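You operate a simulated robot arm through the tools that you are given. There is no shell and no other tool. Be economical: measure what you need, move in short steps, check, and stop when the job is done.

You run a simulated two-armed robot. Do the job below in one go: nothing can be reset, and whatever is moved stays where it is left.

JOB
Stop the charge, unlock the plug, put it in the holster, shut the inlet cap and switch the main off.
Fine: press the stop button once before you touch latch, plug or main switch. Leave the amps dial and the load switches.

The check looks at the end state, three seconds after you hand in, the way a careful person would. Anything else that was tipped, shoved, dropped, spilled or broken makes it a failure. A push-on lid holds only when it is set on centred and level and pressed home; a screw cap is set on level and turned clockwise until tight.

ROBOT AND FRAMES
Two 7-joint arms with fingered hands on one trunk, on a base that drives. Base frame: it is fixed to the floor where the robot stands at the start and does not move with it; the origin is under the middle of the robot, x ahead of it, y to its left, z up. Readings come in cm, rad, newtons and seconds.
The left shoulder is at the start at [7, 14.3, 118.9], the right one opposite. With the tool pointing down near the work surface each hand reaches from about 42 to 80 cm from the robot's upright axis, wherever it stands, measured 20 degrees to its own side. Places, roughly: charger amps dial [60, 20, 90]; charger main switch [50, 20, 90]; charger stop button [60, 0, 90]; inlet cap [50, 40, 90]; inlet latch [40, 30, 90]; inside of the holster [40, 50, 90]. Payload 3.6 kg a hand.
The TCP of each hand is the grasp point between the finger pads, 2.5 cm short of the fingertips. In the tool frame z runs along the fingers and y along their closing line. Largest opening 8.8 cm; the body of the gripper starts 2.9 cm behind the TCP. The gripper is a hand of 5 fingers: y runs from the thumb to the fingers, the wrist lies at [-1.3, -9.7, -16.2] in the tool frame, and closing takes about 1.5 s.
Orientation is that of the tool frame in the base frame, as [roll, pitch, yaw] about the fixed x, y, z axes, in that order (R = Rz(yaw) Ry(pitch) Rx(roll)). With the fingers straight down and the wrist toward the robot, the tool's x, y and z point along [0, 1, 0], [1, 0, 0] and [0, 0, -1] of the base frame.

CONTROLS
- The arms move only by the tool send_rows. It takes "left_steps", "right_steps" or both (then of equal length, played together; a hand with none holds still); each is a list of rows, each a list of 7 numbers: the shift along the tool's x, y, z in cm, then the turn, a rotation vector about the tool's x, y, z in rad, then the opening, from 0 (shut) to 1 (fully open). In form: [[x, y, z, rx, ry, rz, gripper], ...]. A call has 1 to 12 rows; each row is the pose to reach, as a shift and turn from the pose commanded when the call began, along the tool's axes at that moment. A row lasts 0.2 s, in which the tool goes at most 5 cm and 0.15 rad; a call with a longer step from one row to the next is refused whole, and so is a gripper value outside its range. A pose out of reach is approached as far as the arm can. The call stops where the force on the tool passes 50 N (or 10 N more than at its start, if that is more) or the arm is blocked; 0.2 s more then pass. Each finger travels about 7.2 cm/s and halts on what it meets, pressing with about 22 N; the grip force reading is that of the motor and also rises with nothing between the fingers. The clock runs only during rows and for 0.2 s after the last one: add rows that repeat a pose to give the fingers time. It gives the time, the measured TCP pose, the force on the tool (base axes), the opening and the grip force at its end, in the units of the frame above (readings bear some noise), with the torque about the TCP (base axes, N m) and any sound that the robot's microphone picked up, and new pictures: "show" is both (left out), scene, wrist or none (wrist: the cameras of the hands that moved).
- Cameras (640 x 400 px; columns grow to the right, rows downward): "scene" is now at [12.01, 3.75, 142.71]; the picture's right is [0.43, -0.90, 0.00], its down [-0.47, -0.22, -0.86] and it looks along [0.77, 0.37, -0.52] (base axes); focal length 214 px, centre (320, 200). "left" rides on the left gripper at [-5.9, -7.9, -10.5] in its tool frame; the picture's right is [-0.73, -0.32, 0.61], its down [0.62, -0.68, 0.38] and it looks along [0.29, 0.66, 0.70] (tool axes); focal length 234 px, centre (320, 200). "right" rides on the right gripper at [5.9, -7.9, -10.5] in its tool frame; the picture's right is [-0.73, 0.32, -0.61], its down [-0.62, -0.68, 0.38] and it looks along [-0.29, 0.66, 0.70] (tool axes); focal length 234 px, centre (320, 200).
- move_column(by): slides the trunk up (or, below 0, down) by that many cm; the arms and the scene camera ride with it, the base frame stays. It gives what a move gives, with no picture.
- base_move(legs): drives the robot by 1 to 6 legs, each [ahead, left, turn to the left] in cm, cm and rad, along the robot's own axes; the way and the turn of a leg run together, so that a leg with both is an arc; at most 150 cm and 3.142 rad a leg. The arms and the cameras ride along, it lands a little off, and it stops where it bumps. It gives what a move gives, and a new picture of the scene camera.
- grasp_type(shape, hand): the hand has 5 fingers and takes this shape, open, in about a second: jaw (thumb against the fingers, like two jaws); tri (thumb and two fingers); tip (a fingertip pinch); poke (one finger out to press); point (the index stretched); flat (the hand flat); cup (the hand cupped); fist (a fist). The gripper value then closes the fingers along that shape, each until it touches; the sizes above hold for jaw. It gives what a move gives, with no picture.
- head_to(pan, tilt): turns the head with the scene camera to pan (to the left, within 1.501 rad either way) and tilt (down, from -0.506 to 1.204), counted from straight ahead of the robot. It gives what a move gives, and a new picture of the scene camera.
- locate(camera, pixels): for up to 12 pixels [column, row] of the newest picture of that camera ("zoom" is the newest enlarged one), the place [x, y, z] in the base frame of the surface seen there, good to about 0.2 cm, but the place of the scene camera against the robot may be out by one fixed shift of up to 1.8 cm in any direction. It takes no simulated time.
- enlarge(camera, box): a new picture of the part [left, top, right, bottom] of that camera's present view, enlarged. It takes no simulated time.
- sign_off(): hands the job in; it is judged then, once.

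Work in short steps. Measure before you move; look again where a grasp or a placing could have gone wrong, and mend it. You have 80 turns and 260 pictures in all, those below and enlarged ones among them. Open the grippers and draw the arms clear of the work before you hand the job in, unless the task says otherwise; then end with one line.

The tools are called after ">>>" as a command line: name --argument value ..., lists and objects as JSON in quotes. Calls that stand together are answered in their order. send_rows: Moves the arms, as the interface text tells. Its arguments: {"type":"object","properties":{"left_steps":{"type":"array","items":{"type":"array","items":{"type":"number"}}},"right_steps":{"type":"array","items":{"type":"array","items":{"type":"number"}}},"show":{"type":"string","enum":["both","scene","wrist","none"]}},"required":[]} The other tools are called the same way: move_column (by) slides the trunk up or down; grasp_type (shape, hand) gives the hand a shape; base_move (legs) drives the base; head_to (pan, tilt) turns the head that bears the scene camera; locate (camera, pixels) gives the place of the surface under pixels of a picture; enlarge (camera, box) takes an enlarged picture of a part of a camera's view; sign_off () hands the job in.

At the start:

```text
time: 0.0
left_tcp_pos: [38.21, 41.94, 117.58]
left_tool_rot: [3.141, 0.001, 1.571]
left_wrist_force: [0.1, -0.2, 0.6]
left_moment: [0.04, 0.0, 0.02]
left_opening: 8.78
left_grip_force: 0.0
left_shape: jaw
right_tcp_pos: [45.74, 8.34, 133.78]
right_tool_rot: [-3.141, 0.001, 1.571]
right_wrist_force: [-0.5, 0.4, 0.0]
right_moment: [-0.01, 0.03, 0.0]
right_opening: 8.77
right_grip_force: 0.1
right_shape: jaw
trunk travel left (down, up): [-72.5, 21.5]
robot x, y, heading: [-0.02, -0.11, -0.0]
head pan, tilt: [0.447, 0.545]
```

scene: 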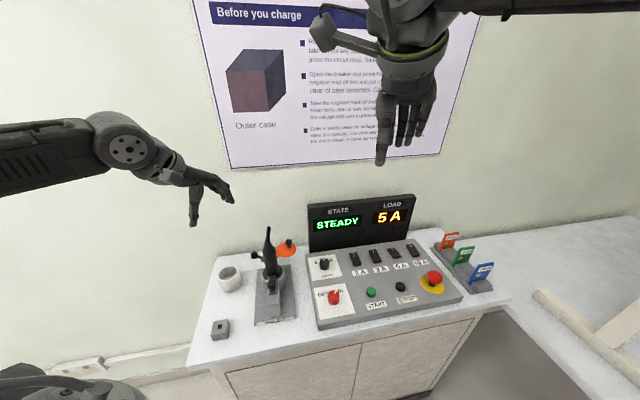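
right: 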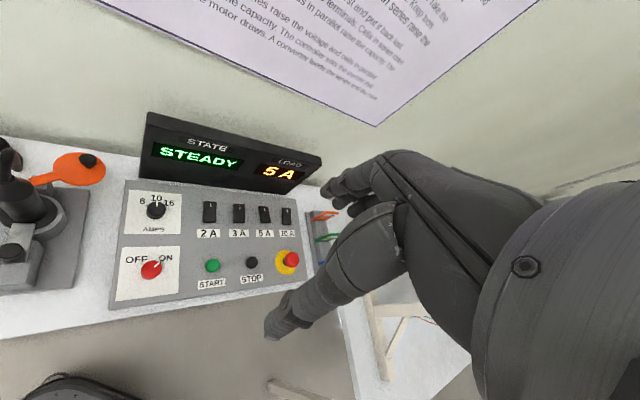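
left: 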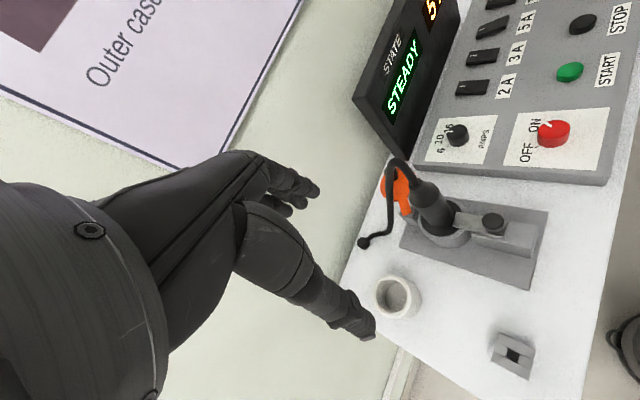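

The pictures show the charger panel, the plug in its inlet with a latch, an orange cap, a white cup-like object and a small grey block. I'll enlarge these areas before measuring.

>>> enlarge --camera "scene" --box '[195, 220, 325, 345]'

>>> enlarge --camera "left" --box '[340, 140, 580, 390]'

>>> enlarge --camera "scene" --box '[300, 190, 470, 330]'

>>> locate --camera "scene" --pixels '[[268, 231], [271, 258], [276, 280], [273, 318], [287, 248], [229, 272], [220, 322], [230, 288], [333, 297], [400, 286], [371, 292], [210, 350]]'

>>> locate --camera "left" --pixels '[[399, 175], [425, 195], [445, 235], [492, 223], [515, 250], [397, 298], [411, 300], [514, 355], [390, 190], [363, 243], [552, 132], [581, 24]]'

```text
3.20 times, centred on (260, 282) of scene
```

zoom: 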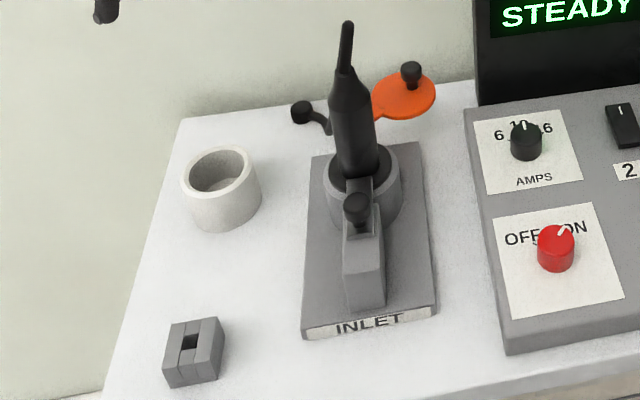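

```text
1.60 times, centred on (460, 265) of left
```

zoom: 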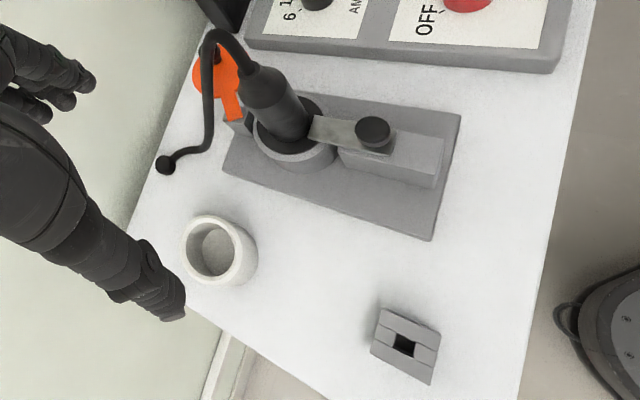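

```text
2.86 times, centred on (385, 260) of scene
```

zoom: 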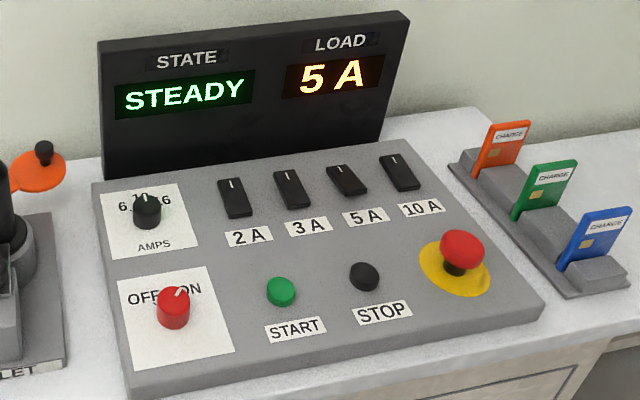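

```text
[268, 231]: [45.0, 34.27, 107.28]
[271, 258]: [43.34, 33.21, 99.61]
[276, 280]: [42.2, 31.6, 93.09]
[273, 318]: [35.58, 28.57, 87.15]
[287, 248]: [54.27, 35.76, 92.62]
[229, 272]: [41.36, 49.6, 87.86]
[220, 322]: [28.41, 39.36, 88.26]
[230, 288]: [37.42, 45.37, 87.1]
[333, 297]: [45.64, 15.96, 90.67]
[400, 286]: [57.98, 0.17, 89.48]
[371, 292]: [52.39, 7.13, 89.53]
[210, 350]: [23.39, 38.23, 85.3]
```

```text
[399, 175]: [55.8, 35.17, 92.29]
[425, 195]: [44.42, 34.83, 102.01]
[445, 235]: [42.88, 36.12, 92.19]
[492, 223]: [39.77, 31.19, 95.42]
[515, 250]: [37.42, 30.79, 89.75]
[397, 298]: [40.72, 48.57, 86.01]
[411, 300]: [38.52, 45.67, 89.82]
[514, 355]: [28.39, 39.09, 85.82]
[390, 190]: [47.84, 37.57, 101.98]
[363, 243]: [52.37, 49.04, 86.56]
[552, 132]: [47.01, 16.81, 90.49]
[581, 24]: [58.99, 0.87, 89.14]
```

Left-wrist readings put the stop button at about [59, 0.9, 89.1]. I'll shape the right hand to poke, and shift it part way toward a spot above the button.

>>> grasp_type --hand "right" --shape "poke"

>>> send_rows --right_steps '[[-2, 3, 4, 0, 0, 0, 0], [-4, 6, 8, 0, 0, 0, 0], [-5.5, 8.5, 12, 0, 0, 0, 0], [-7, 9.5, 16, 0, 0, 0, 0], [-7.4, 10, 20, 0, 0, 0, 0], [-7.4, 10, 24, 0, 0, 0, 0], [-7.4, 10, 28, 0, 0, 0, 0], [-7.4, 10, 32, 0, 0, 0, 0], [-7.4, 10, 32, 0, 0, 0, 0]]'

```text
time: 0.9
left_tcp_pos: [38.18, 42.06, 117.45]
left_tool_rot: [-3.141, 0.001, 1.571]
left_wrist_force: [0.6, -0.2, 0.7]
left_moment: [0.01, 0.02, 0.02]
left_opening: 8.77
left_grip_force: 0.1
left_shape: jaw
right_tcp_pos: [45.59, 8.28, 133.69]
right_tool_rot: [-3.141, -0.001, 1.571]
right_wrist_force: [0.5, 0.0, 0.7]
right_moment: [0.05, 0.04, -0.03]
right_opening: 0.02
right_grip_force: 0.0
right_shape: poke
trunk travel left (down, up): [-72.5, 21.5]
robot x, y, heading: [0.14, -0.05, -0.0]
head pan, tilt: [0.447, 0.545]
```

```text
refused: row 1 steps farther than a row can; nothing moved
```

The first row was too long at 5.4 cm, so I'm sending the same path in shorter steps.

>>> send_rows --right_steps '[[-1.5, 2, 4, 0, 0, 0, 0], [-3, 4, 8, 0, 0, 0, 0], [-4.5, 6, 12, 0, 0, 0, 0], [-6, 8, 16, 0, 0, 0, 0], [-7.4, 10, 20, 0, 0, 0, 0], [-7.4, 10, 24, 0, 0, 0, 0], [-7.4, 10, 28, 0, 0, 0, 0], [-7.4, 10, 32, 0, 0, 0, 0], [-7.4, 10, 32, 0, 0, 0, 0]]'

```text
time: 2.9
left_tcp_pos: [38.14, 42.05, 117.47]
left_tool_rot: [3.141, -0.001, 1.571]
left_wrist_force: [0.9, 0.1, 0.3]
left_moment: [0.0, 0.01, -0.02]
left_opening: 8.73
left_grip_force: 0.0
left_shape: jaw
right_tcp_pos: [55.67, 0.92, 101.82]
right_tool_rot: [3.141, 0.001, 1.57]
right_wrist_force: [0.6, -0.1, -0.7]
right_moment: [0.0, 0.01, 0.0]
right_opening: 0.0
right_grip_force: 0.1
right_shape: poke
trunk travel left (down, up): [-72.5, 21.5]
robot x, y, heading: [-0.05, 0.04, 0.0]
head pan, tilt: [0.447, 0.545]
```

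scene: 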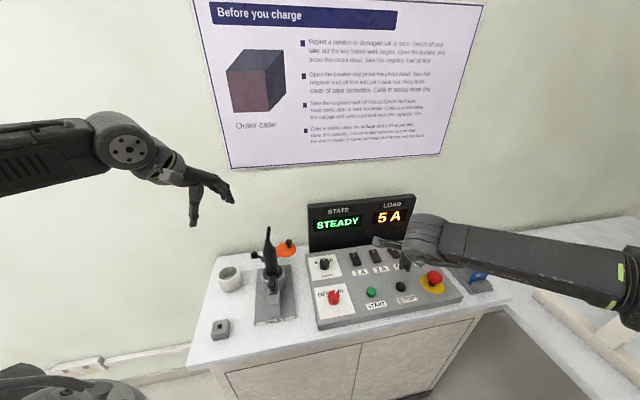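
right: 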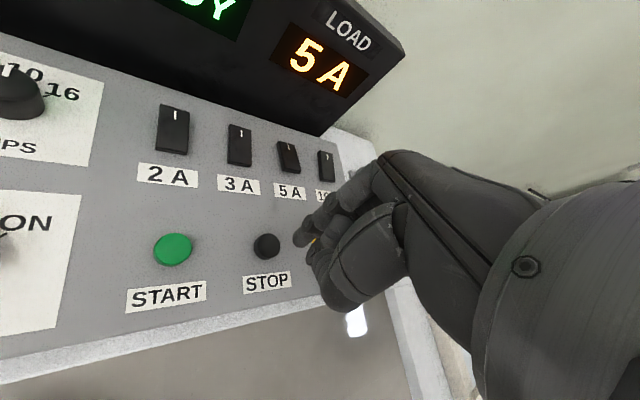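

The wrist view shows STOP at (267,246) and a finger end near (302,237). I'll zoom in to find the poking fingertip and the button precisely.

>>> enlarge --camera "right" --box '[220, 150, 420, 320]'

>>> enlarge --camera "scene" --box '[340, 200, 480, 310]'

>>> locate --camera "right" --pixels '[[267, 240], [267, 246], [253, 246], [297, 238], [301, 238], [308, 228], [173, 245], [315, 260], [250, 265], [330, 300]]'

```text
2.35 times, centred on (320, 235) of right
```

zoom: 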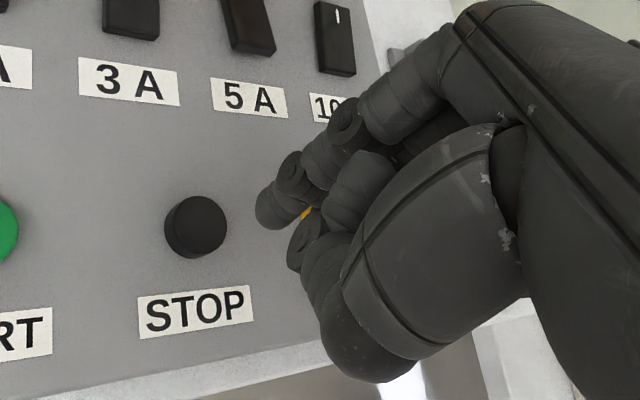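

```text
3.64 times, centred on (410, 255) of scene
```

zoom: 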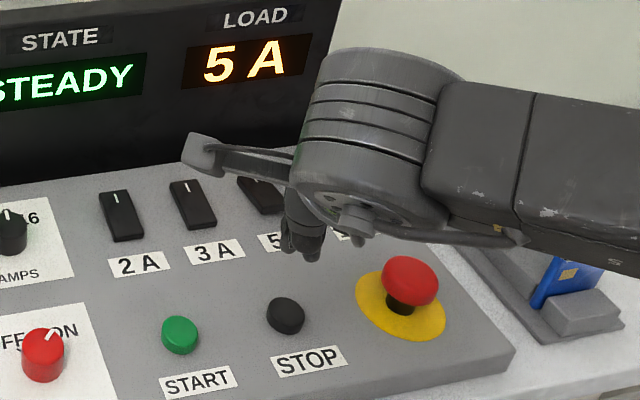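

```text
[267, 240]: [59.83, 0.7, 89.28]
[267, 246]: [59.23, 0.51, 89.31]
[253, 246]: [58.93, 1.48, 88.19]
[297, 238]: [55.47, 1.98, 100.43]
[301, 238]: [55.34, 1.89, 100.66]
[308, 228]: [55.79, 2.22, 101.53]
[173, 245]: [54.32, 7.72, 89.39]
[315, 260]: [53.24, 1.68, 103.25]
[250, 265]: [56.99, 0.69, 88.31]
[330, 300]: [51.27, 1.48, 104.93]
```

The fingertip sits about 2.3 cm beyond the TCP on the tool axis, and the STOP top is at about [59.4, 0.6, 89.3]. I'll move over it, stop 2 cm above, and look.

>>> send_rows --right_steps '[[-0.2, 2, 2, 0, 0, 0, 0], [-0.3, 3.8, 4, 0, 0, 0, 0], [-0.3, 3.8, 8, 0, 0, 0, 0], [-0.3, 3.8, 8, 0, 0, 0, 0]]'

>>> enlarge --camera "right" --box '[220, 150, 420, 320]'

>>> enlarge --camera "scene" --box '[340, 200, 480, 310]'

```text
time: 3.9
left_tcp_pos: [38.24, 41.98, 117.35]
left_tool_rot: [3.142, 0.001, 1.571]
left_wrist_force: [0.8, 0.1, -0.2]
left_moment: [-0.03, 0.01, -0.01]
left_opening: 8.8
left_grip_force: 0.0
left_shape: jaw
right_tcp_pos: [59.46, 0.67, 93.77]
right_tool_rot: [-3.141, 0.0, 1.572]
right_wrist_force: [0.1, -0.4, 0.0]
right_moment: [0.0, -0.02, 0.01]
right_opening: 0.04
right_grip_force: 0.1
right_shape: poke
trunk travel left (down, up): [-72.5, 21.5]
robot x, y, heading: [0.11, 0.07, -0.001]
head pan, tilt: [0.447, 0.545]
```

scene: 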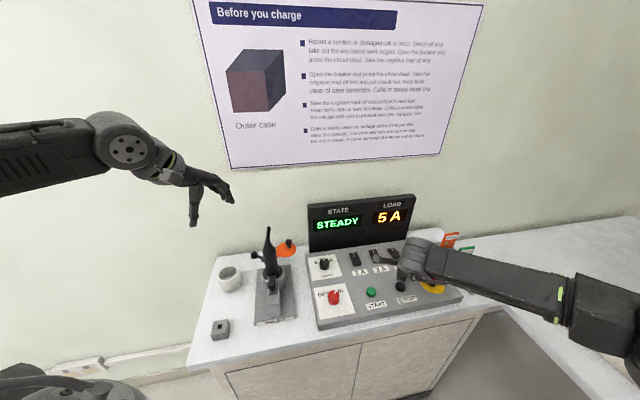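
right: 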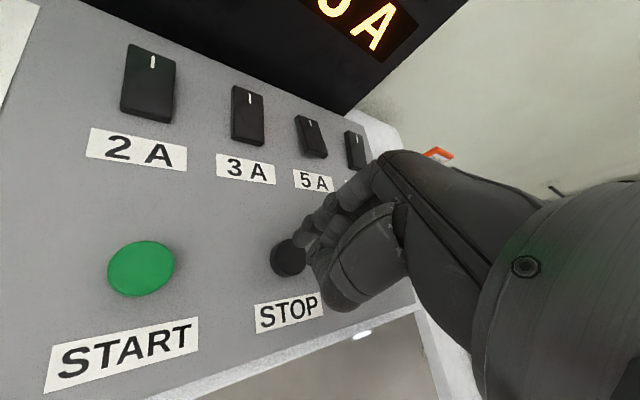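

```text
2.35 times, centred on (320, 235) of right
```

zoom: 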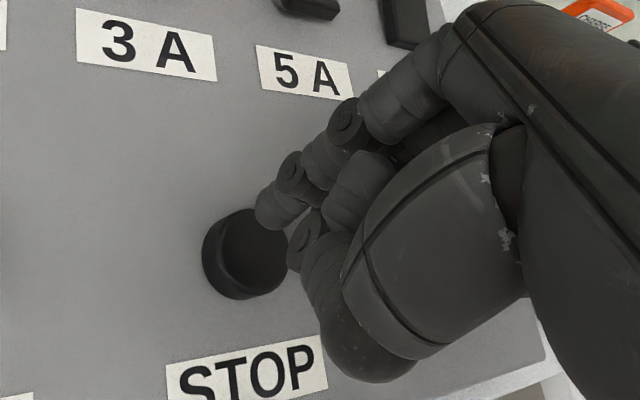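

```text
3.64 times, centred on (410, 255) of scene
```

zoom: 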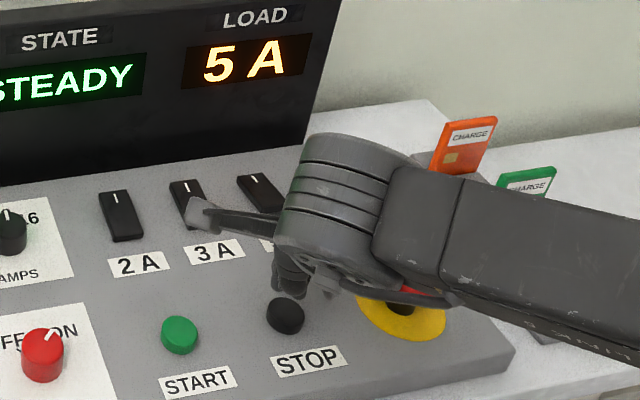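

The finger is over the STOP button with nothing else below it. I'll press down slowly and check for force and sound.

>>> send_rows --right_steps '[[0, 0, 1.2, 0, 0, 0, 0], [0, 0, 1.6, 0, 0, 0, 0], [0, 0, 1.9, 0, 0, 0, 0], [0, 0, 2.1, 0, 0, 0, 0], [0, 0, 2.3, 0, 0, 0, 0]]'

>>> enlarge --camera "right" --box '[220, 150, 420, 320]'

```text
time: 5.1
left_tcp_pos: [38.18, 41.93, 117.47]
left_tool_rot: [-3.141, -0.001, 1.571]
left_wrist_force: [-0.1, 0.0, -0.4]
left_moment: [-0.01, 0.04, 0.02]
left_opening: 8.8
left_grip_force: 0.1
left_shape: jaw
right_tcp_pos: [59.56, 0.68, 91.42]
right_tool_rot: [3.141, -0.001, 1.57]
right_wrist_force: [-0.7, -0.3, 2.0]
right_moment: [0.0, 0.02, 0.01]
right_opening: 0.0
right_grip_force: 0.1
right_shape: poke
trunk travel left (down, up): [-72.5, 21.5]
robot x, y, heading: [0.09, 0.14, 0.0]
head pan, tilt: [0.447, 0.545]
```

scene: 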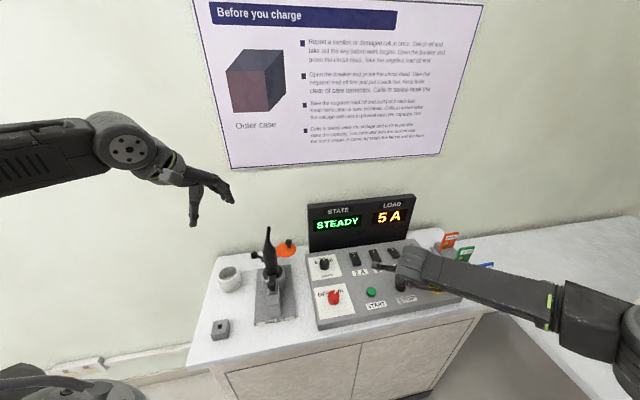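
right: 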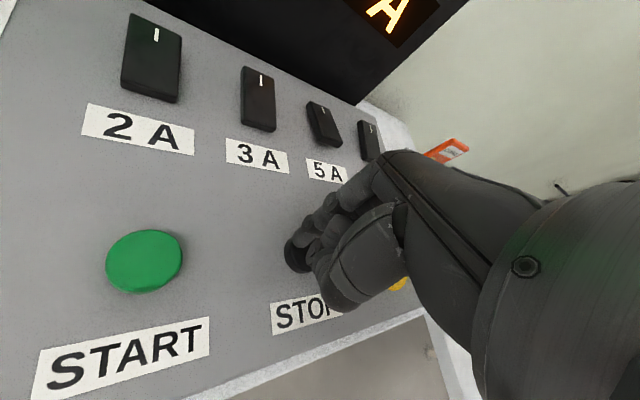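

```text
2.35 times, centred on (320, 235) of right
```

zoom: 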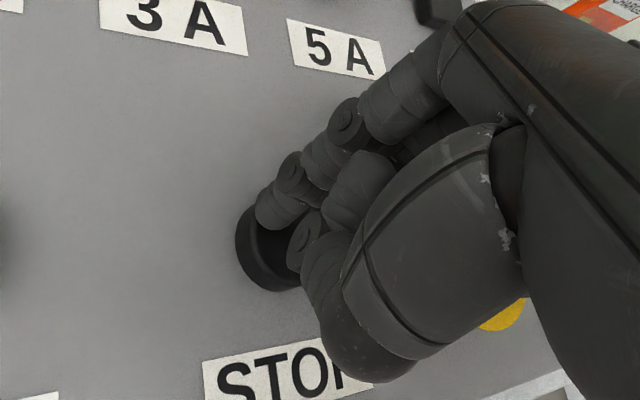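

Force is 2 N upward, so contact has begun and the state still reads STEADY. I'll press a little further.

>>> send_rows --right_steps '[[0, 0, 0.15, 0, 0, 0, 0], [0, 0, 0.3, 0, 0, 0, 0], [0, 0, 0.4, 0, 0, 0, 0]]' --show "scene"

```text
time: 5.9
left_tcp_pos: [38.28, 41.97, 117.47]
left_tool_rot: [3.141, 0.001, 1.571]
left_wrist_force: [-0.6, 1.1, 0.4]
left_moment: [-0.01, 0.01, 0.03]
left_opening: 8.76
left_grip_force: 0.0
left_shape: jaw
right_tcp_pos: [59.28, 0.71, 91.1]
right_tool_rot: [3.14, 0.0, 1.569]
right_wrist_force: [2.8, -0.2, 8.6]
right_moment: [-0.1, -0.06, 0.05]
right_opening: 0.0
right_grip_force: 0.1
right_shape: poke
trunk travel left (down, up): [-72.5, 21.5]
robot x, y, heading: [-0.34, 0.04, -0.005]
head pan, tilt: [0.447, 0.545]
heard: click
```

scene: 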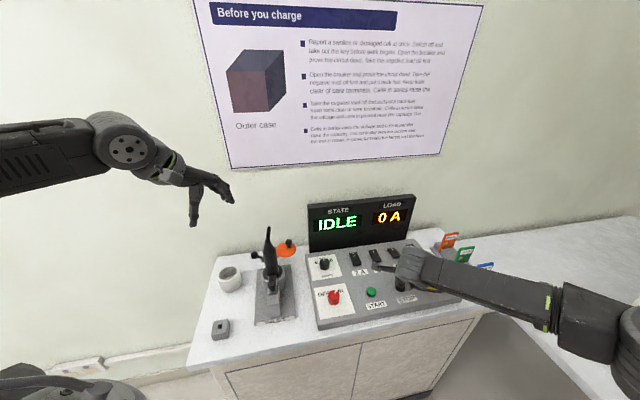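

The display now reads IDLE and 0 A, with one click heard. I'll lift the right hand clear, and bring the left hand to a spot with a good view of latch and plug.

>>> send_rows --right_steps '[[0, 0, -3, 0, 0, 0, 0], [0, 0, -7, 0, 0, 0, 0], [0, -3, -11, 0, 0, 0, 0], [-2, -6, -14, 0, 0, 0, 0], [-5, -9, -16, 0, 0, 0, 0], [-8, -11, -18, 0, 0, 0, 0], [-11, -13, -18, 0, 0, 0, 0]]' --left_steps '[[0, -2, 2, 0, 0, 0, 1], [0, -4, 4, 0, 0, 0, 1], [0, -6, 6, 0, 0, 0, 1], [0, -8, 8, 0, 0, 0, 1], [0, -9, 10, 0, 0, 0, 1], [0, -9, 10, 0, 0, 0, 1], [0, -9, 10, 0, 0, 0, 1]]'

>>> enlarge --camera "left" --box '[380, 60, 640, 300]'

>>> enlarge --camera "scene" --box '[240, 220, 310, 330]'

```text
time: 7.5
left_tcp_pos: [29.15, 41.81, 107.4]
left_tool_rot: [3.14, -0.002, 1.57]
left_wrist_force: [0.5, -0.3, -0.2]
left_moment: [0.01, -0.01, -0.01]
left_opening: 8.78
left_grip_force: 0.0
left_shape: jaw
right_tcp_pos: [46.15, -10.46, 109.3]
right_tool_rot: [3.139, -0.001, 1.57]
right_wrist_force: [-0.8, 0.1, 0.5]
right_moment: [0.02, 0.0, 0.01]
right_opening: 0.0
right_grip_force: 0.1
right_shape: poke
trunk travel left (down, up): [-72.5, 21.5]
robot x, y, heading: [0.02, 0.07, -0.002]
head pan, tilt: [0.447, 0.545]
```

scene: 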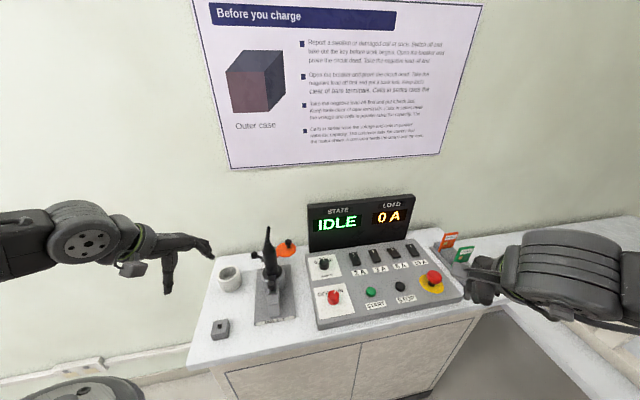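
right: 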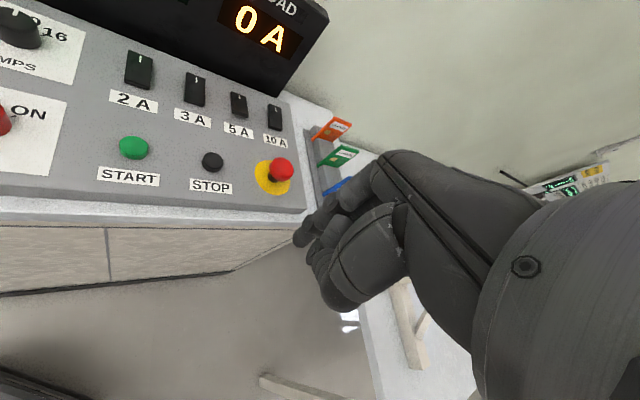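
left: 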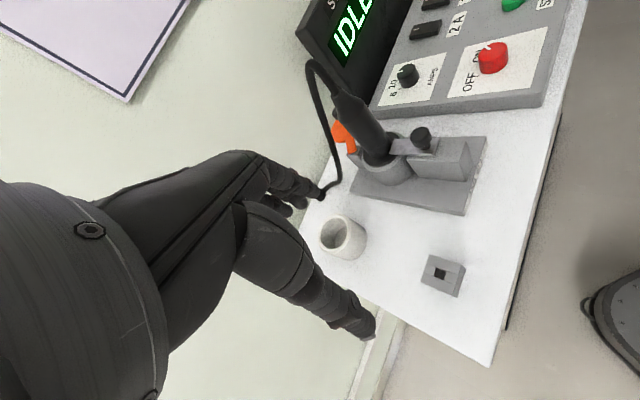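

```text
1.67 times, centred on (510, 180) of left
```

zoom: 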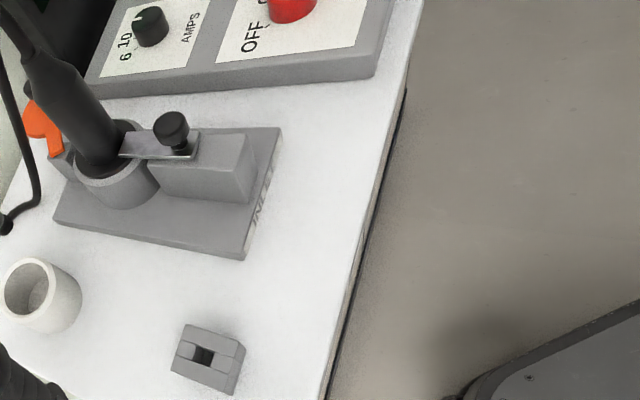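

```text
3.64 times, centred on (275, 275) of scene
```

zoom: 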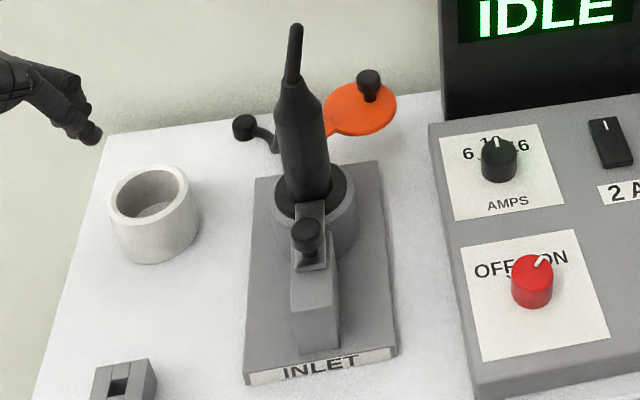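

The latch looks like a metal slide with a black knob on a block, its end lying over the plug's foot, so it should slide back toward the INLET label. I'll measure knob, plate, block and plug from the left camera.

>>> locate --camera "left" --pixels '[[420, 132], [421, 143], [386, 146], [424, 153], [434, 139], [448, 150], [466, 142], [476, 210], [484, 140], [352, 190], [387, 186], [343, 225]]'

>>> locate --camera "scene" --pixels '[[273, 283], [275, 293], [274, 279], [279, 279], [280, 289], [277, 316], [264, 272], [289, 271], [270, 254], [275, 254], [278, 270], [269, 270]]'

>>> enlarge --camera "left" --box '[300, 50, 500, 230]'

```text
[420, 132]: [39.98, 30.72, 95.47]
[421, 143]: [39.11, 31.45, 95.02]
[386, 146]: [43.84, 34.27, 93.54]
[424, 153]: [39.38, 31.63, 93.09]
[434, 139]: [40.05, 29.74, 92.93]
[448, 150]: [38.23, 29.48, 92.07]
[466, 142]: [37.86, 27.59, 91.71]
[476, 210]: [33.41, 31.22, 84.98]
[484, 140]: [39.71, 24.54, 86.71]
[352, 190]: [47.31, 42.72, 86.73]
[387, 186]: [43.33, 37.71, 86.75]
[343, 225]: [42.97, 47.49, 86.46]
```

```text
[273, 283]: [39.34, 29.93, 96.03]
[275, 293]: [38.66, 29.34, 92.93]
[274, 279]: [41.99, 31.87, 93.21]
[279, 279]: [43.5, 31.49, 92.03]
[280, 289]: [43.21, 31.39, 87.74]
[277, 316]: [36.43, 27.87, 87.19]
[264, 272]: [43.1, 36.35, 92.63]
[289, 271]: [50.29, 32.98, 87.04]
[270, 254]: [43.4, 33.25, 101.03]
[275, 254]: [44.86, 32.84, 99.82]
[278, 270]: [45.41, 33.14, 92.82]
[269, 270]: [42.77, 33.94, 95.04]
```

```text
2.22 times, centred on (400, 140) of left
```

zoom: 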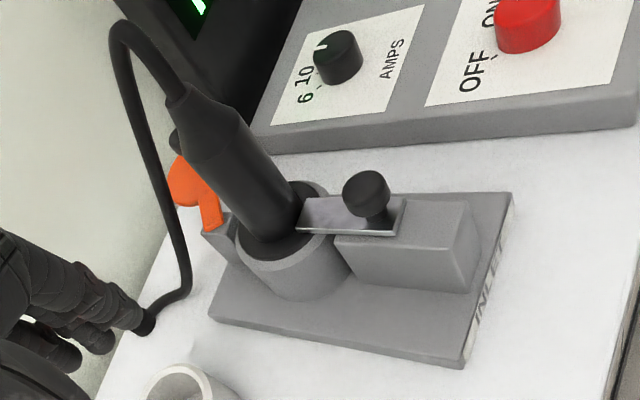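

The knob is at about [39.6, 31.0, 95.8], the plate top at 93, and the slide direction away from the plug is about (-0.8, -0.6). I'll bring the left hand over the knob, turned so it closes across the slide and tilted back from the plug.

>>> send_rows --left_steps '[[-1.4, 1.25, 0.67, -0.0174, 0.0348, 0.115, 0.7], [-2.8, 2.5, 1.35, -0.0348, 0.0695, 0.23, 0.7], [-4.2, 3.75, 2.0, -0.052, 0.104, 0.345, 0.7], [-5.6, 5, 2.7, -0.0695, 0.139, 0.46, 0.7], [-7, 6.25, 3.4, -0.087, 0.174, 0.575, 0.7], [-8.4, 7.5, 4, -0.104, 0.2085, 0.69, 0.7], [-9.8, 8.75, 4.7, -0.122, 0.243, 0.805, 0.6], [-11.2, 10, 5.4, -0.139, 0.278, 0.92, 0.6], [-11.2, 10, 5.4, -0.139, 0.278, 0.92, 0.6], [-11.2, 10, 5.4, -0.139, 0.278, 0.92, 0.6]]'

>>> enlarge --camera "scene" --box '[190, 200, 330, 330]'

```text
time: 9.7
left_tcp_pos: [39.28, 30.7, 102.07]
left_tool_rot: [3.141, -0.299, 0.643]
left_wrist_force: [0.4, 0.3, 0.2]
left_moment: [0.0, 0.02, 0.0]
left_opening: 5.32
left_grip_force: 0.0
left_shape: jaw
right_tcp_pos: [46.43, -10.4, 109.08]
right_tool_rot: [-3.14, -0.001, 1.571]
right_wrist_force: [0.5, 0.5, -0.6]
right_moment: [-0.01, 0.02, 0.02]
right_opening: 0.0
right_grip_force: 0.0
right_shape: poke
trunk travel left (down, up): [-72.5, 21.5]
robot x, y, heading: [0.04, -0.5, 0.002]
head pan, tilt: [0.447, 0.545]
```

scene: 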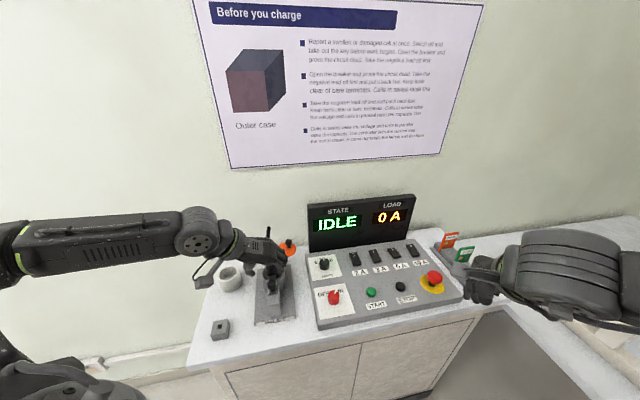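
left: 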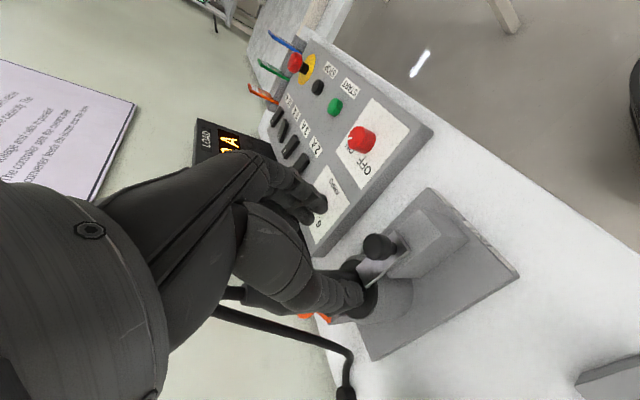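

```text
3.08 times, centred on (260, 265) of scene
```

zoom: 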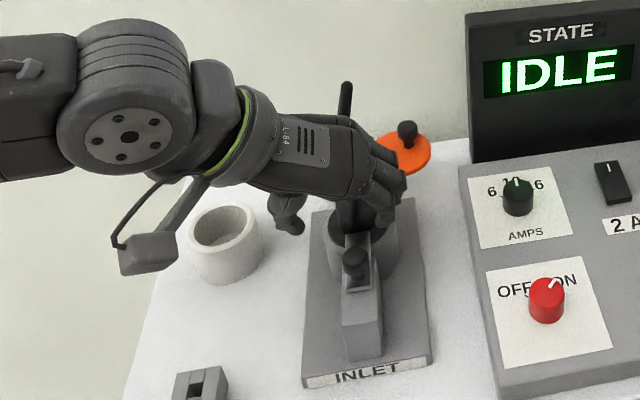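

The knob projects at (378,245), exactly below the TCP. The fingers look close to the plug, so I'll check that gap before going down.

>>> enlarge --camera "left" --box '[220, 160, 440, 360]'

>>> locate --camera "left" --pixels '[[345, 290], [325, 300], [352, 275], [325, 205], [315, 218], [378, 243], [372, 300], [280, 306], [355, 262]]'

```text
2.00 times, centred on (330, 260) of left
```

zoom: 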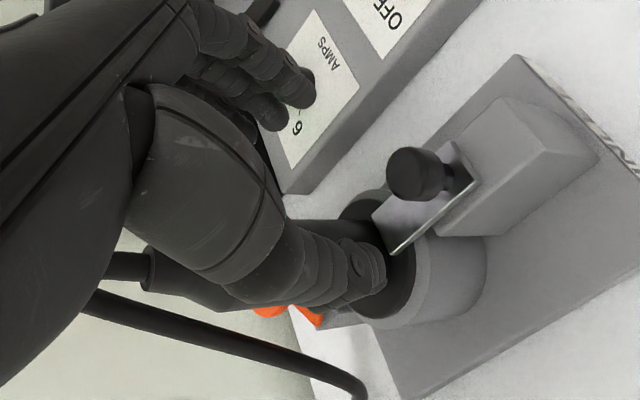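

```text
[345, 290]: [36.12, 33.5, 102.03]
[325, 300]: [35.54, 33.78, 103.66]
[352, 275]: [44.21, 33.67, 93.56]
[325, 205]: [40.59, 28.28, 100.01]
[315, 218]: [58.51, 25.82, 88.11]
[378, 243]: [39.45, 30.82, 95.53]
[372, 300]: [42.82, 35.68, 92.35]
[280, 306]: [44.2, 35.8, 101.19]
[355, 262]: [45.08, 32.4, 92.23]
```

The thumb is at [36, 33.5] and the plug surface at [44.2, 35.8], so there is room. I'll go straight down so the fingertips straddle the knob, then close.

>>> send_rows --left_steps '[[-0.5, 0, 2, 0, 0, 0, 0.6], [-1, 0, 4, 0, 0, 0, 0.6], [-1.4, 0, 5.5, 0, 0, 0, 0.6], [-1.4, 0, 5.5, 0, 0, 0, 0.3], [-1.4, 0, 5.5, 0, 0, 0, 0.1], [-1.4, 0, 5.5, 0, 0, 0, 0.1], [-1.4, 0, 5.5, 0, 0, 0, 0.1]]'

>>> enlarge --camera "left" --box '[220, 160, 440, 360]'

```text
time: 11.3
left_tcp_pos: [39.43, 30.83, 96.31]
left_tool_rot: [-3.14, -0.3, 0.643]
left_wrist_force: [2.0, -1.8, -4.9]
left_moment: [-0.05, 0.01, -0.02]
left_opening: 1.26
left_grip_force: 22.0
left_shape: jaw
right_tcp_pos: [46.56, -10.45, 109.08]
right_tool_rot: [3.14, -0.001, 1.57]
right_wrist_force: [0.2, 1.0, 0.3]
right_moment: [0.02, -0.01, 0.04]
right_opening: 0.0
right_grip_force: 0.0
right_shape: poke
trunk travel left (down, up): [-72.5, 21.5]
robot x, y, heading: [-0.21, -0.0, -0.002]
head pan, tilt: [0.447, 0.545]
```

scene: 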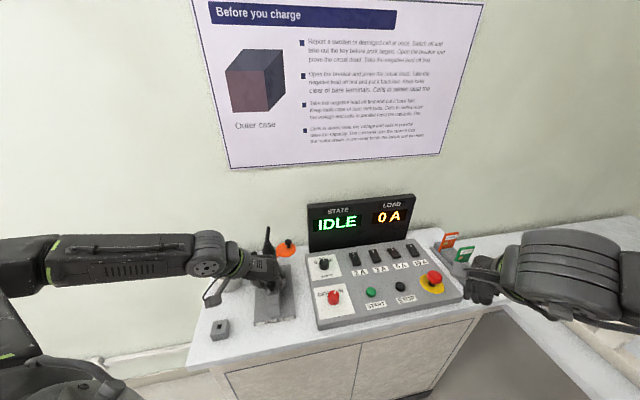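
left: 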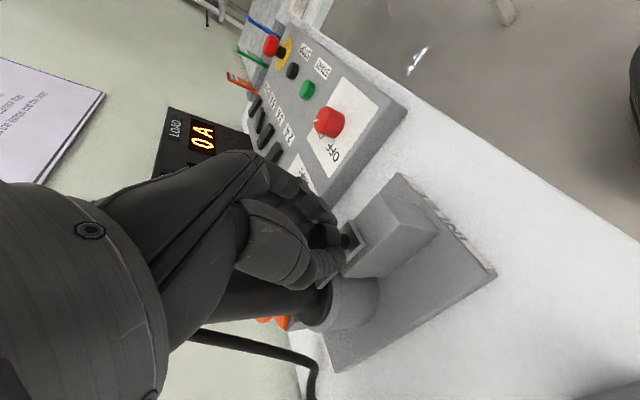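

```text
2.00 times, centred on (330, 260) of left
```

zoom: 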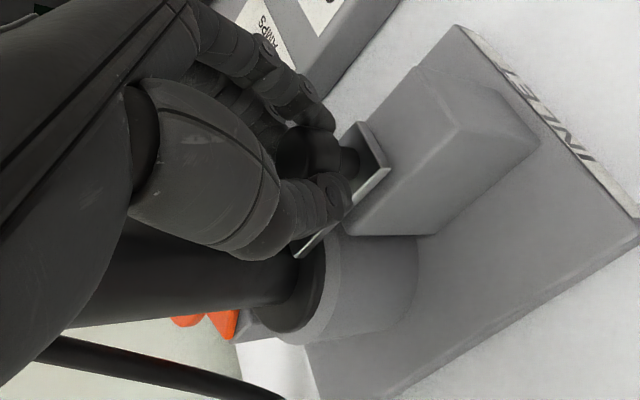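

The knob is gripped (opening 1.26 cm, 22 N). I'll pull horizontally away from the plug in small steps.

>>> send_rows --left_steps '[[-0.38, 0, -0.12, 0, 0, 0, 0.05], [-0.76, 0, -0.24, 0, 0, 0, 0.05], [-1.15, 0, -0.36, 0, 0, 0, 0.05], [-1.53, 0, -0.47, 0, 0, 0, 0.05], [-1.9, 0, -0.59, 0, 0, 0, 0.05]]'

>>> enlarge --camera "left" --box '[220, 160, 440, 360]'

```text
time: 12.5
left_tcp_pos: [37.98, 29.67, 96.35]
left_tool_rot: [-3.141, -0.3, 0.644]
left_wrist_force: [0.7, -3.4, -5.3]
left_moment: [-0.04, 0.02, -0.01]
left_opening: 1.27
left_grip_force: 22.6
left_shape: jaw
right_tcp_pos: [46.42, -10.3, 109.1]
right_tool_rot: [3.14, 0.001, 1.57]
right_wrist_force: [-0.8, 0.2, 0.1]
right_moment: [-0.01, 0.0, 0.0]
right_opening: 0.0
right_grip_force: 0.1
right_shape: poke
trunk travel left (down, up): [-72.5, 21.5]
robot x, y, heading: [0.05, 0.2, -0.002]
head pan, tilt: [0.447, 0.545]
```

scene: 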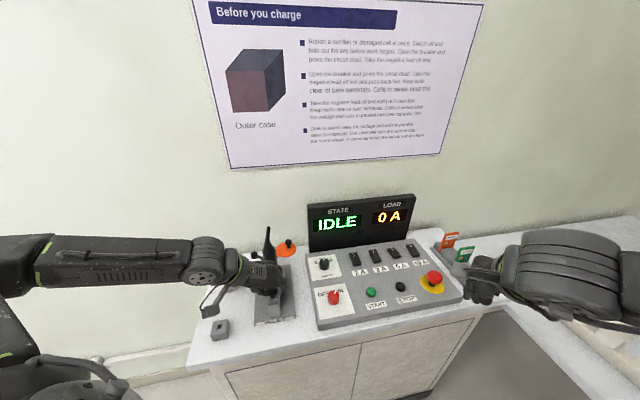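
left: 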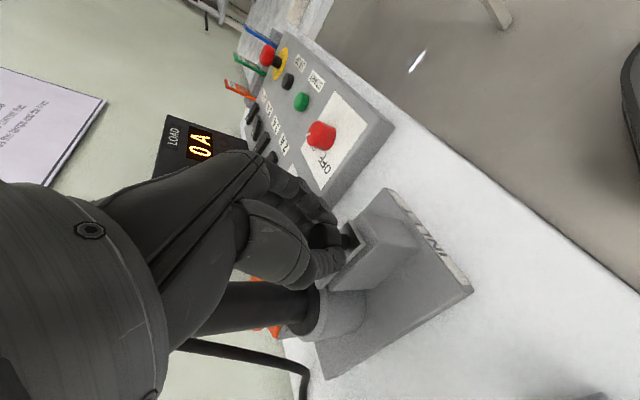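

```text
2.00 times, centred on (330, 260) of left
```

zoom: 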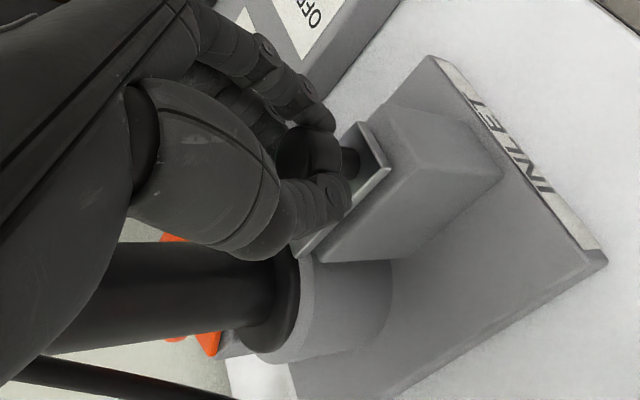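

The plate slid back with the hand by about 1.9 cm with low force. I'll carry on toward its end stop.

>>> send_rows --left_steps '[[-0.38, 0, -0.12, 0, 0, 0, 0.05], [-0.76, 0, -0.24, 0, 0, 0, 0.05], [-1.15, 0, -0.36, 0, 0, 0, 0.05], [-1.53, 0, -0.47, 0, 0, 0, 0.05]]' --show "wrist"

>>> enlarge --camera "left" --box '[220, 160, 440, 360]'

```text
time: 13.5
left_tcp_pos: [37.03, 29.15, 96.16]
left_tool_rot: [-3.14, -0.297, 0.642]
left_wrist_force: [19.4, 14.8, -2.9]
left_moment: [0.17, -0.35, 0.19]
left_opening: 1.22
left_grip_force: 22.2
left_shape: jaw
right_tcp_pos: [46.8, -10.07, 108.97]
right_tool_rot: [-3.139, 0.001, 1.57]
right_wrist_force: [0.1, 0.3, 0.6]
right_moment: [-0.02, -0.03, 0.02]
right_opening: 0.0
right_grip_force: 0.1
right_shape: poke
trunk travel left (down, up): [-72.5, 21.5]
robot x, y, heading: [0.1, -0.28, -0.003]
head pan, tilt: [0.447, 0.545]
```

left: 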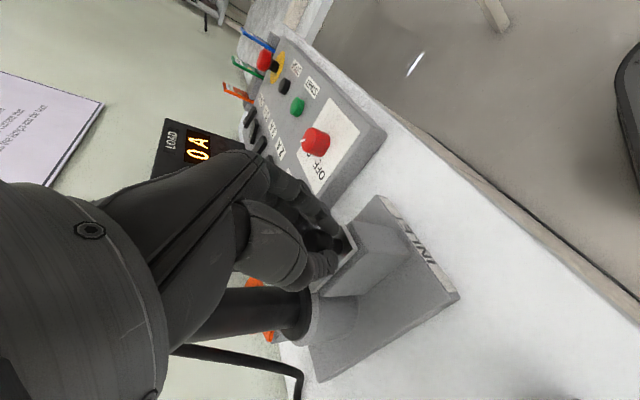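

```text
2.00 times, centred on (330, 260) of left
```

zoom: 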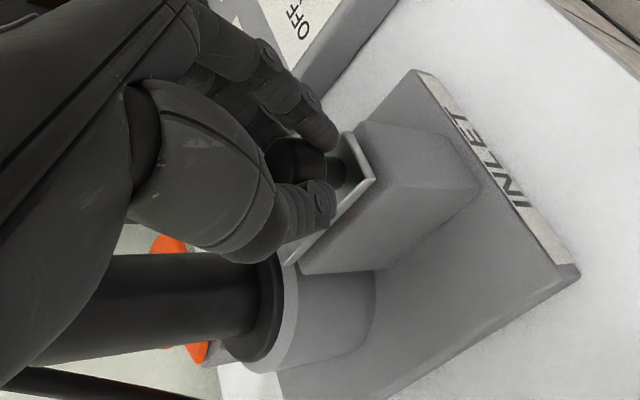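

Force rose to 24 N along the pull, so the latch is at its end stop after about 3 cm. I'll open, draw the hand up and away, and check the latch.

>>> send_rows --left_steps '[[0.4, 0, 0.1, 0, 0, 0, 0.2], [0.4, 0, 0.1, 0, 0, 0, 0.5], [0.4, 0, 0.1, 0, 0, 0, 0.5], [0.4, 0, -3, 0, 0, 0, 0.5], [-0.5, 0, -7, 0, 0, 0, 0.5], [-2, -3, -10, 0, 0, 0, 0.7], [-4, -6, -12, 0, 0, 0, 1], [-6, -9, -13, 0, 0, 0, 1]]'

>>> enlarge --camera "scene" --box '[210, 220, 320, 330]'

>>> enlarge --camera "left" --box '[320, 120, 560, 340]'

```text
time: 15.3
left_tcp_pos: [26.63, 36.04, 108.53]
left_tool_rot: [3.138, -0.298, 0.644]
left_wrist_force: [-0.1, -0.5, 0.3]
left_moment: [0.01, -0.01, 0.0]
left_opening: 8.78
left_grip_force: 0.1
left_shape: jaw
left hand out of reach, approached as far as the arm can: row 5, 6, 7, 8
right_tcp_pos: [46.21, -10.45, 109.18]
right_tool_rot: [3.141, -0.001, 1.57]
right_wrist_force: [0.3, -0.7, 0.5]
right_moment: [0.0, 0.0, 0.0]
right_opening: 0.0
right_grip_force: 0.0
right_shape: poke
trunk travel left (down, up): [-72.5, 21.5]
robot x, y, heading: [-0.15, 0.13, -0.001]
head pan, tilt: [0.447, 0.545]
```

scene: 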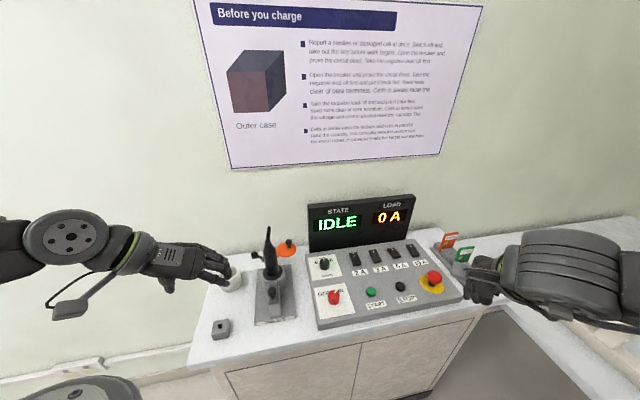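
left: 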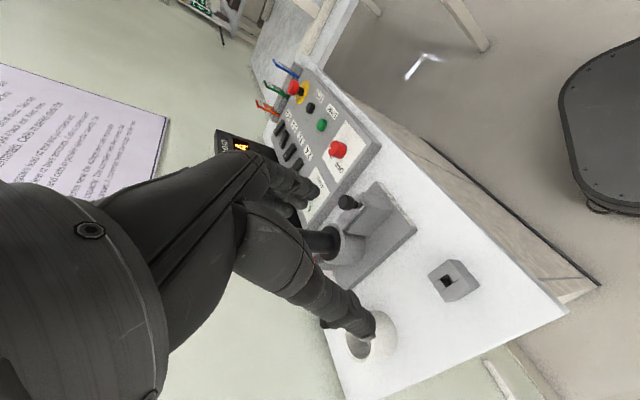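

```text
3.64 times, centred on (265, 275) of scene
```

zoom: 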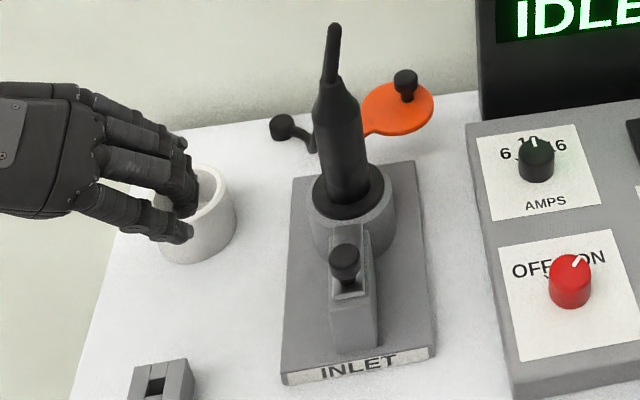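

```text
1.82 times, centred on (440, 230) of left
```

zoom: 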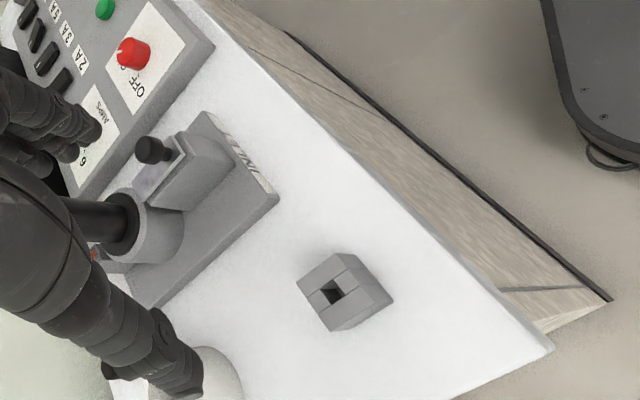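

The latch plate is now clear of the plug. The plug stands vertical with its cable looping to the back, so I'll grip it from the front with a tilted hand. I'll drive back 10 cm to give the left arm room.

>>> base_move --legs '[[-10, 0, 0]]'

>>> enlarge --camera "scene" --box '[210, 200, 320, 310]'

```text
time: 16.4
left_tcp_pos: [16.94, 36.18, 108.54]
left_tool_rot: [-3.14, -0.299, 0.642]
left_wrist_force: [-0.4, -0.6, 0.5]
left_moment: [-0.01, 0.0, 0.02]
left_opening: 8.77
left_grip_force: 0.0
left_shape: jaw
right_tcp_pos: [36.46, -10.3, 109.16]
right_tool_rot: [3.141, 0.001, 1.571]
right_wrist_force: [-0.5, 0.0, 0.2]
right_moment: [0.01, -0.02, 0.03]
right_opening: 0.01
right_grip_force: 0.0
right_shape: poke
trunk travel left (down, up): [-72.5, 21.5]
robot x, y, heading: [-10.01, -0.09, -0.003]
head pan, tilt: [0.447, 0.545]
```

scene: 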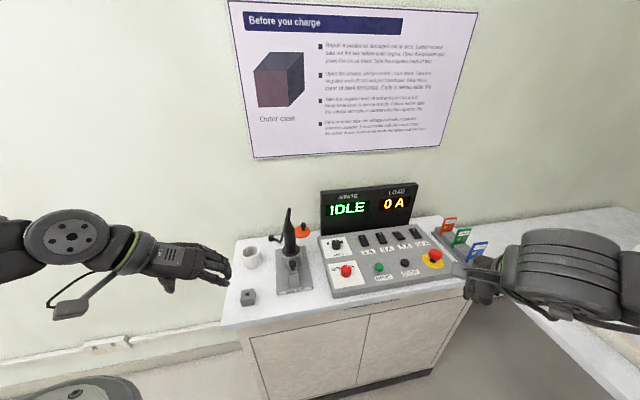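

```text
3.64 times, centred on (265, 255) of scene
```

zoom: 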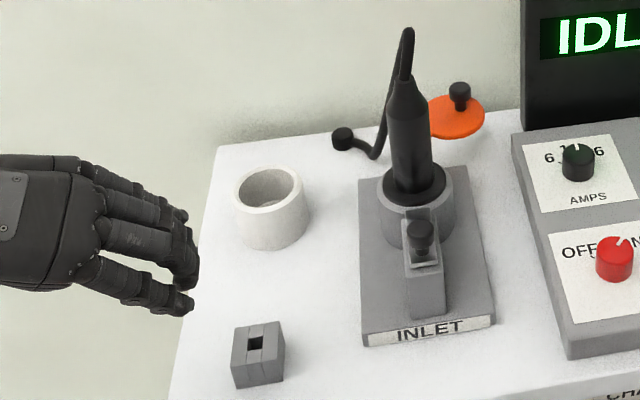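

I'll now tilt the left hand further to about 60° and bring it in front of the plug, 10 cm short of it, to measure with the wrist camera.

>>> send_rows --left_steps '[[1.13, 2.19, 1.13, 0, 0.093, 0, 1], [2.27, 4.37, 2.27, 0, 0.187, 0, 1], [3.4, 6.56, 3.4, 0, 0.28, 0, 1], [4.53, 8.75, 4.54, 0, 0.374, 0, 1], [5.67, 10.94, 5.67, 0, 0.467, 0, 1], [6.8, 13.1, 6.8, 0, 0.56, 0, 1], [7.94, 15.3, 7.94, 0, 0.654, 0, 1], [9.07, 17.5, 9.08, 0, 0.747, 0, 1], [9.07, 17.5, 9.08, 0, 0.747, 0, 1]]'

>>> enlarge --camera "scene" --box '[210, 190, 350, 310]'

```text
time: 18.4
left_tcp_pos: [36.46, 28.86, 102.54]
left_tool_rot: [3.138, -1.048, 0.645]
left_wrist_force: [0.0, 0.1, -0.4]
left_moment: [0.04, 0.01, -0.01]
left_opening: 8.78
left_grip_force: 0.1
left_shape: jaw
left hand out of reach, approached as far as the arm can: row 1, 2, 3, 4, 5, 6, 7
right_tcp_pos: [36.38, -10.4, 109.1]
right_tool_rot: [3.141, -0.001, 1.57]
right_wrist_force: [0.3, -0.6, -0.3]
right_moment: [0.02, 0.0, 0.0]
right_opening: 0.0
right_grip_force: 0.0
right_shape: poke
trunk travel left (down, up): [-72.5, 21.5]
robot x, y, heading: [-9.75, -0.22, -0.007]
head pan, tilt: [0.447, 0.545]
```

scene: 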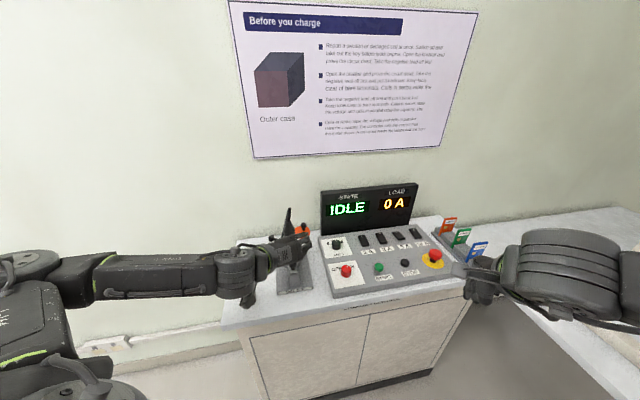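
left: 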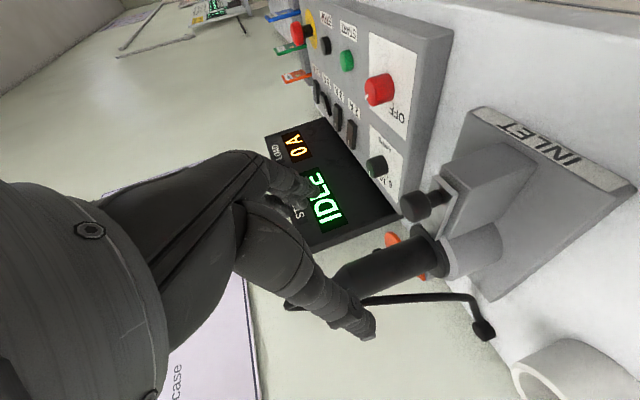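

```text
3.33 times, centred on (280, 250) of scene
```

zoom: 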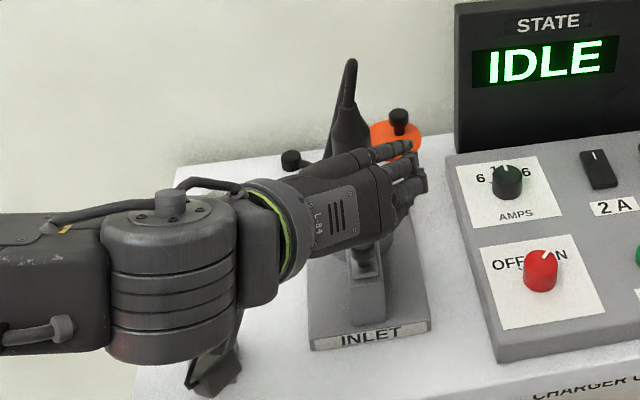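

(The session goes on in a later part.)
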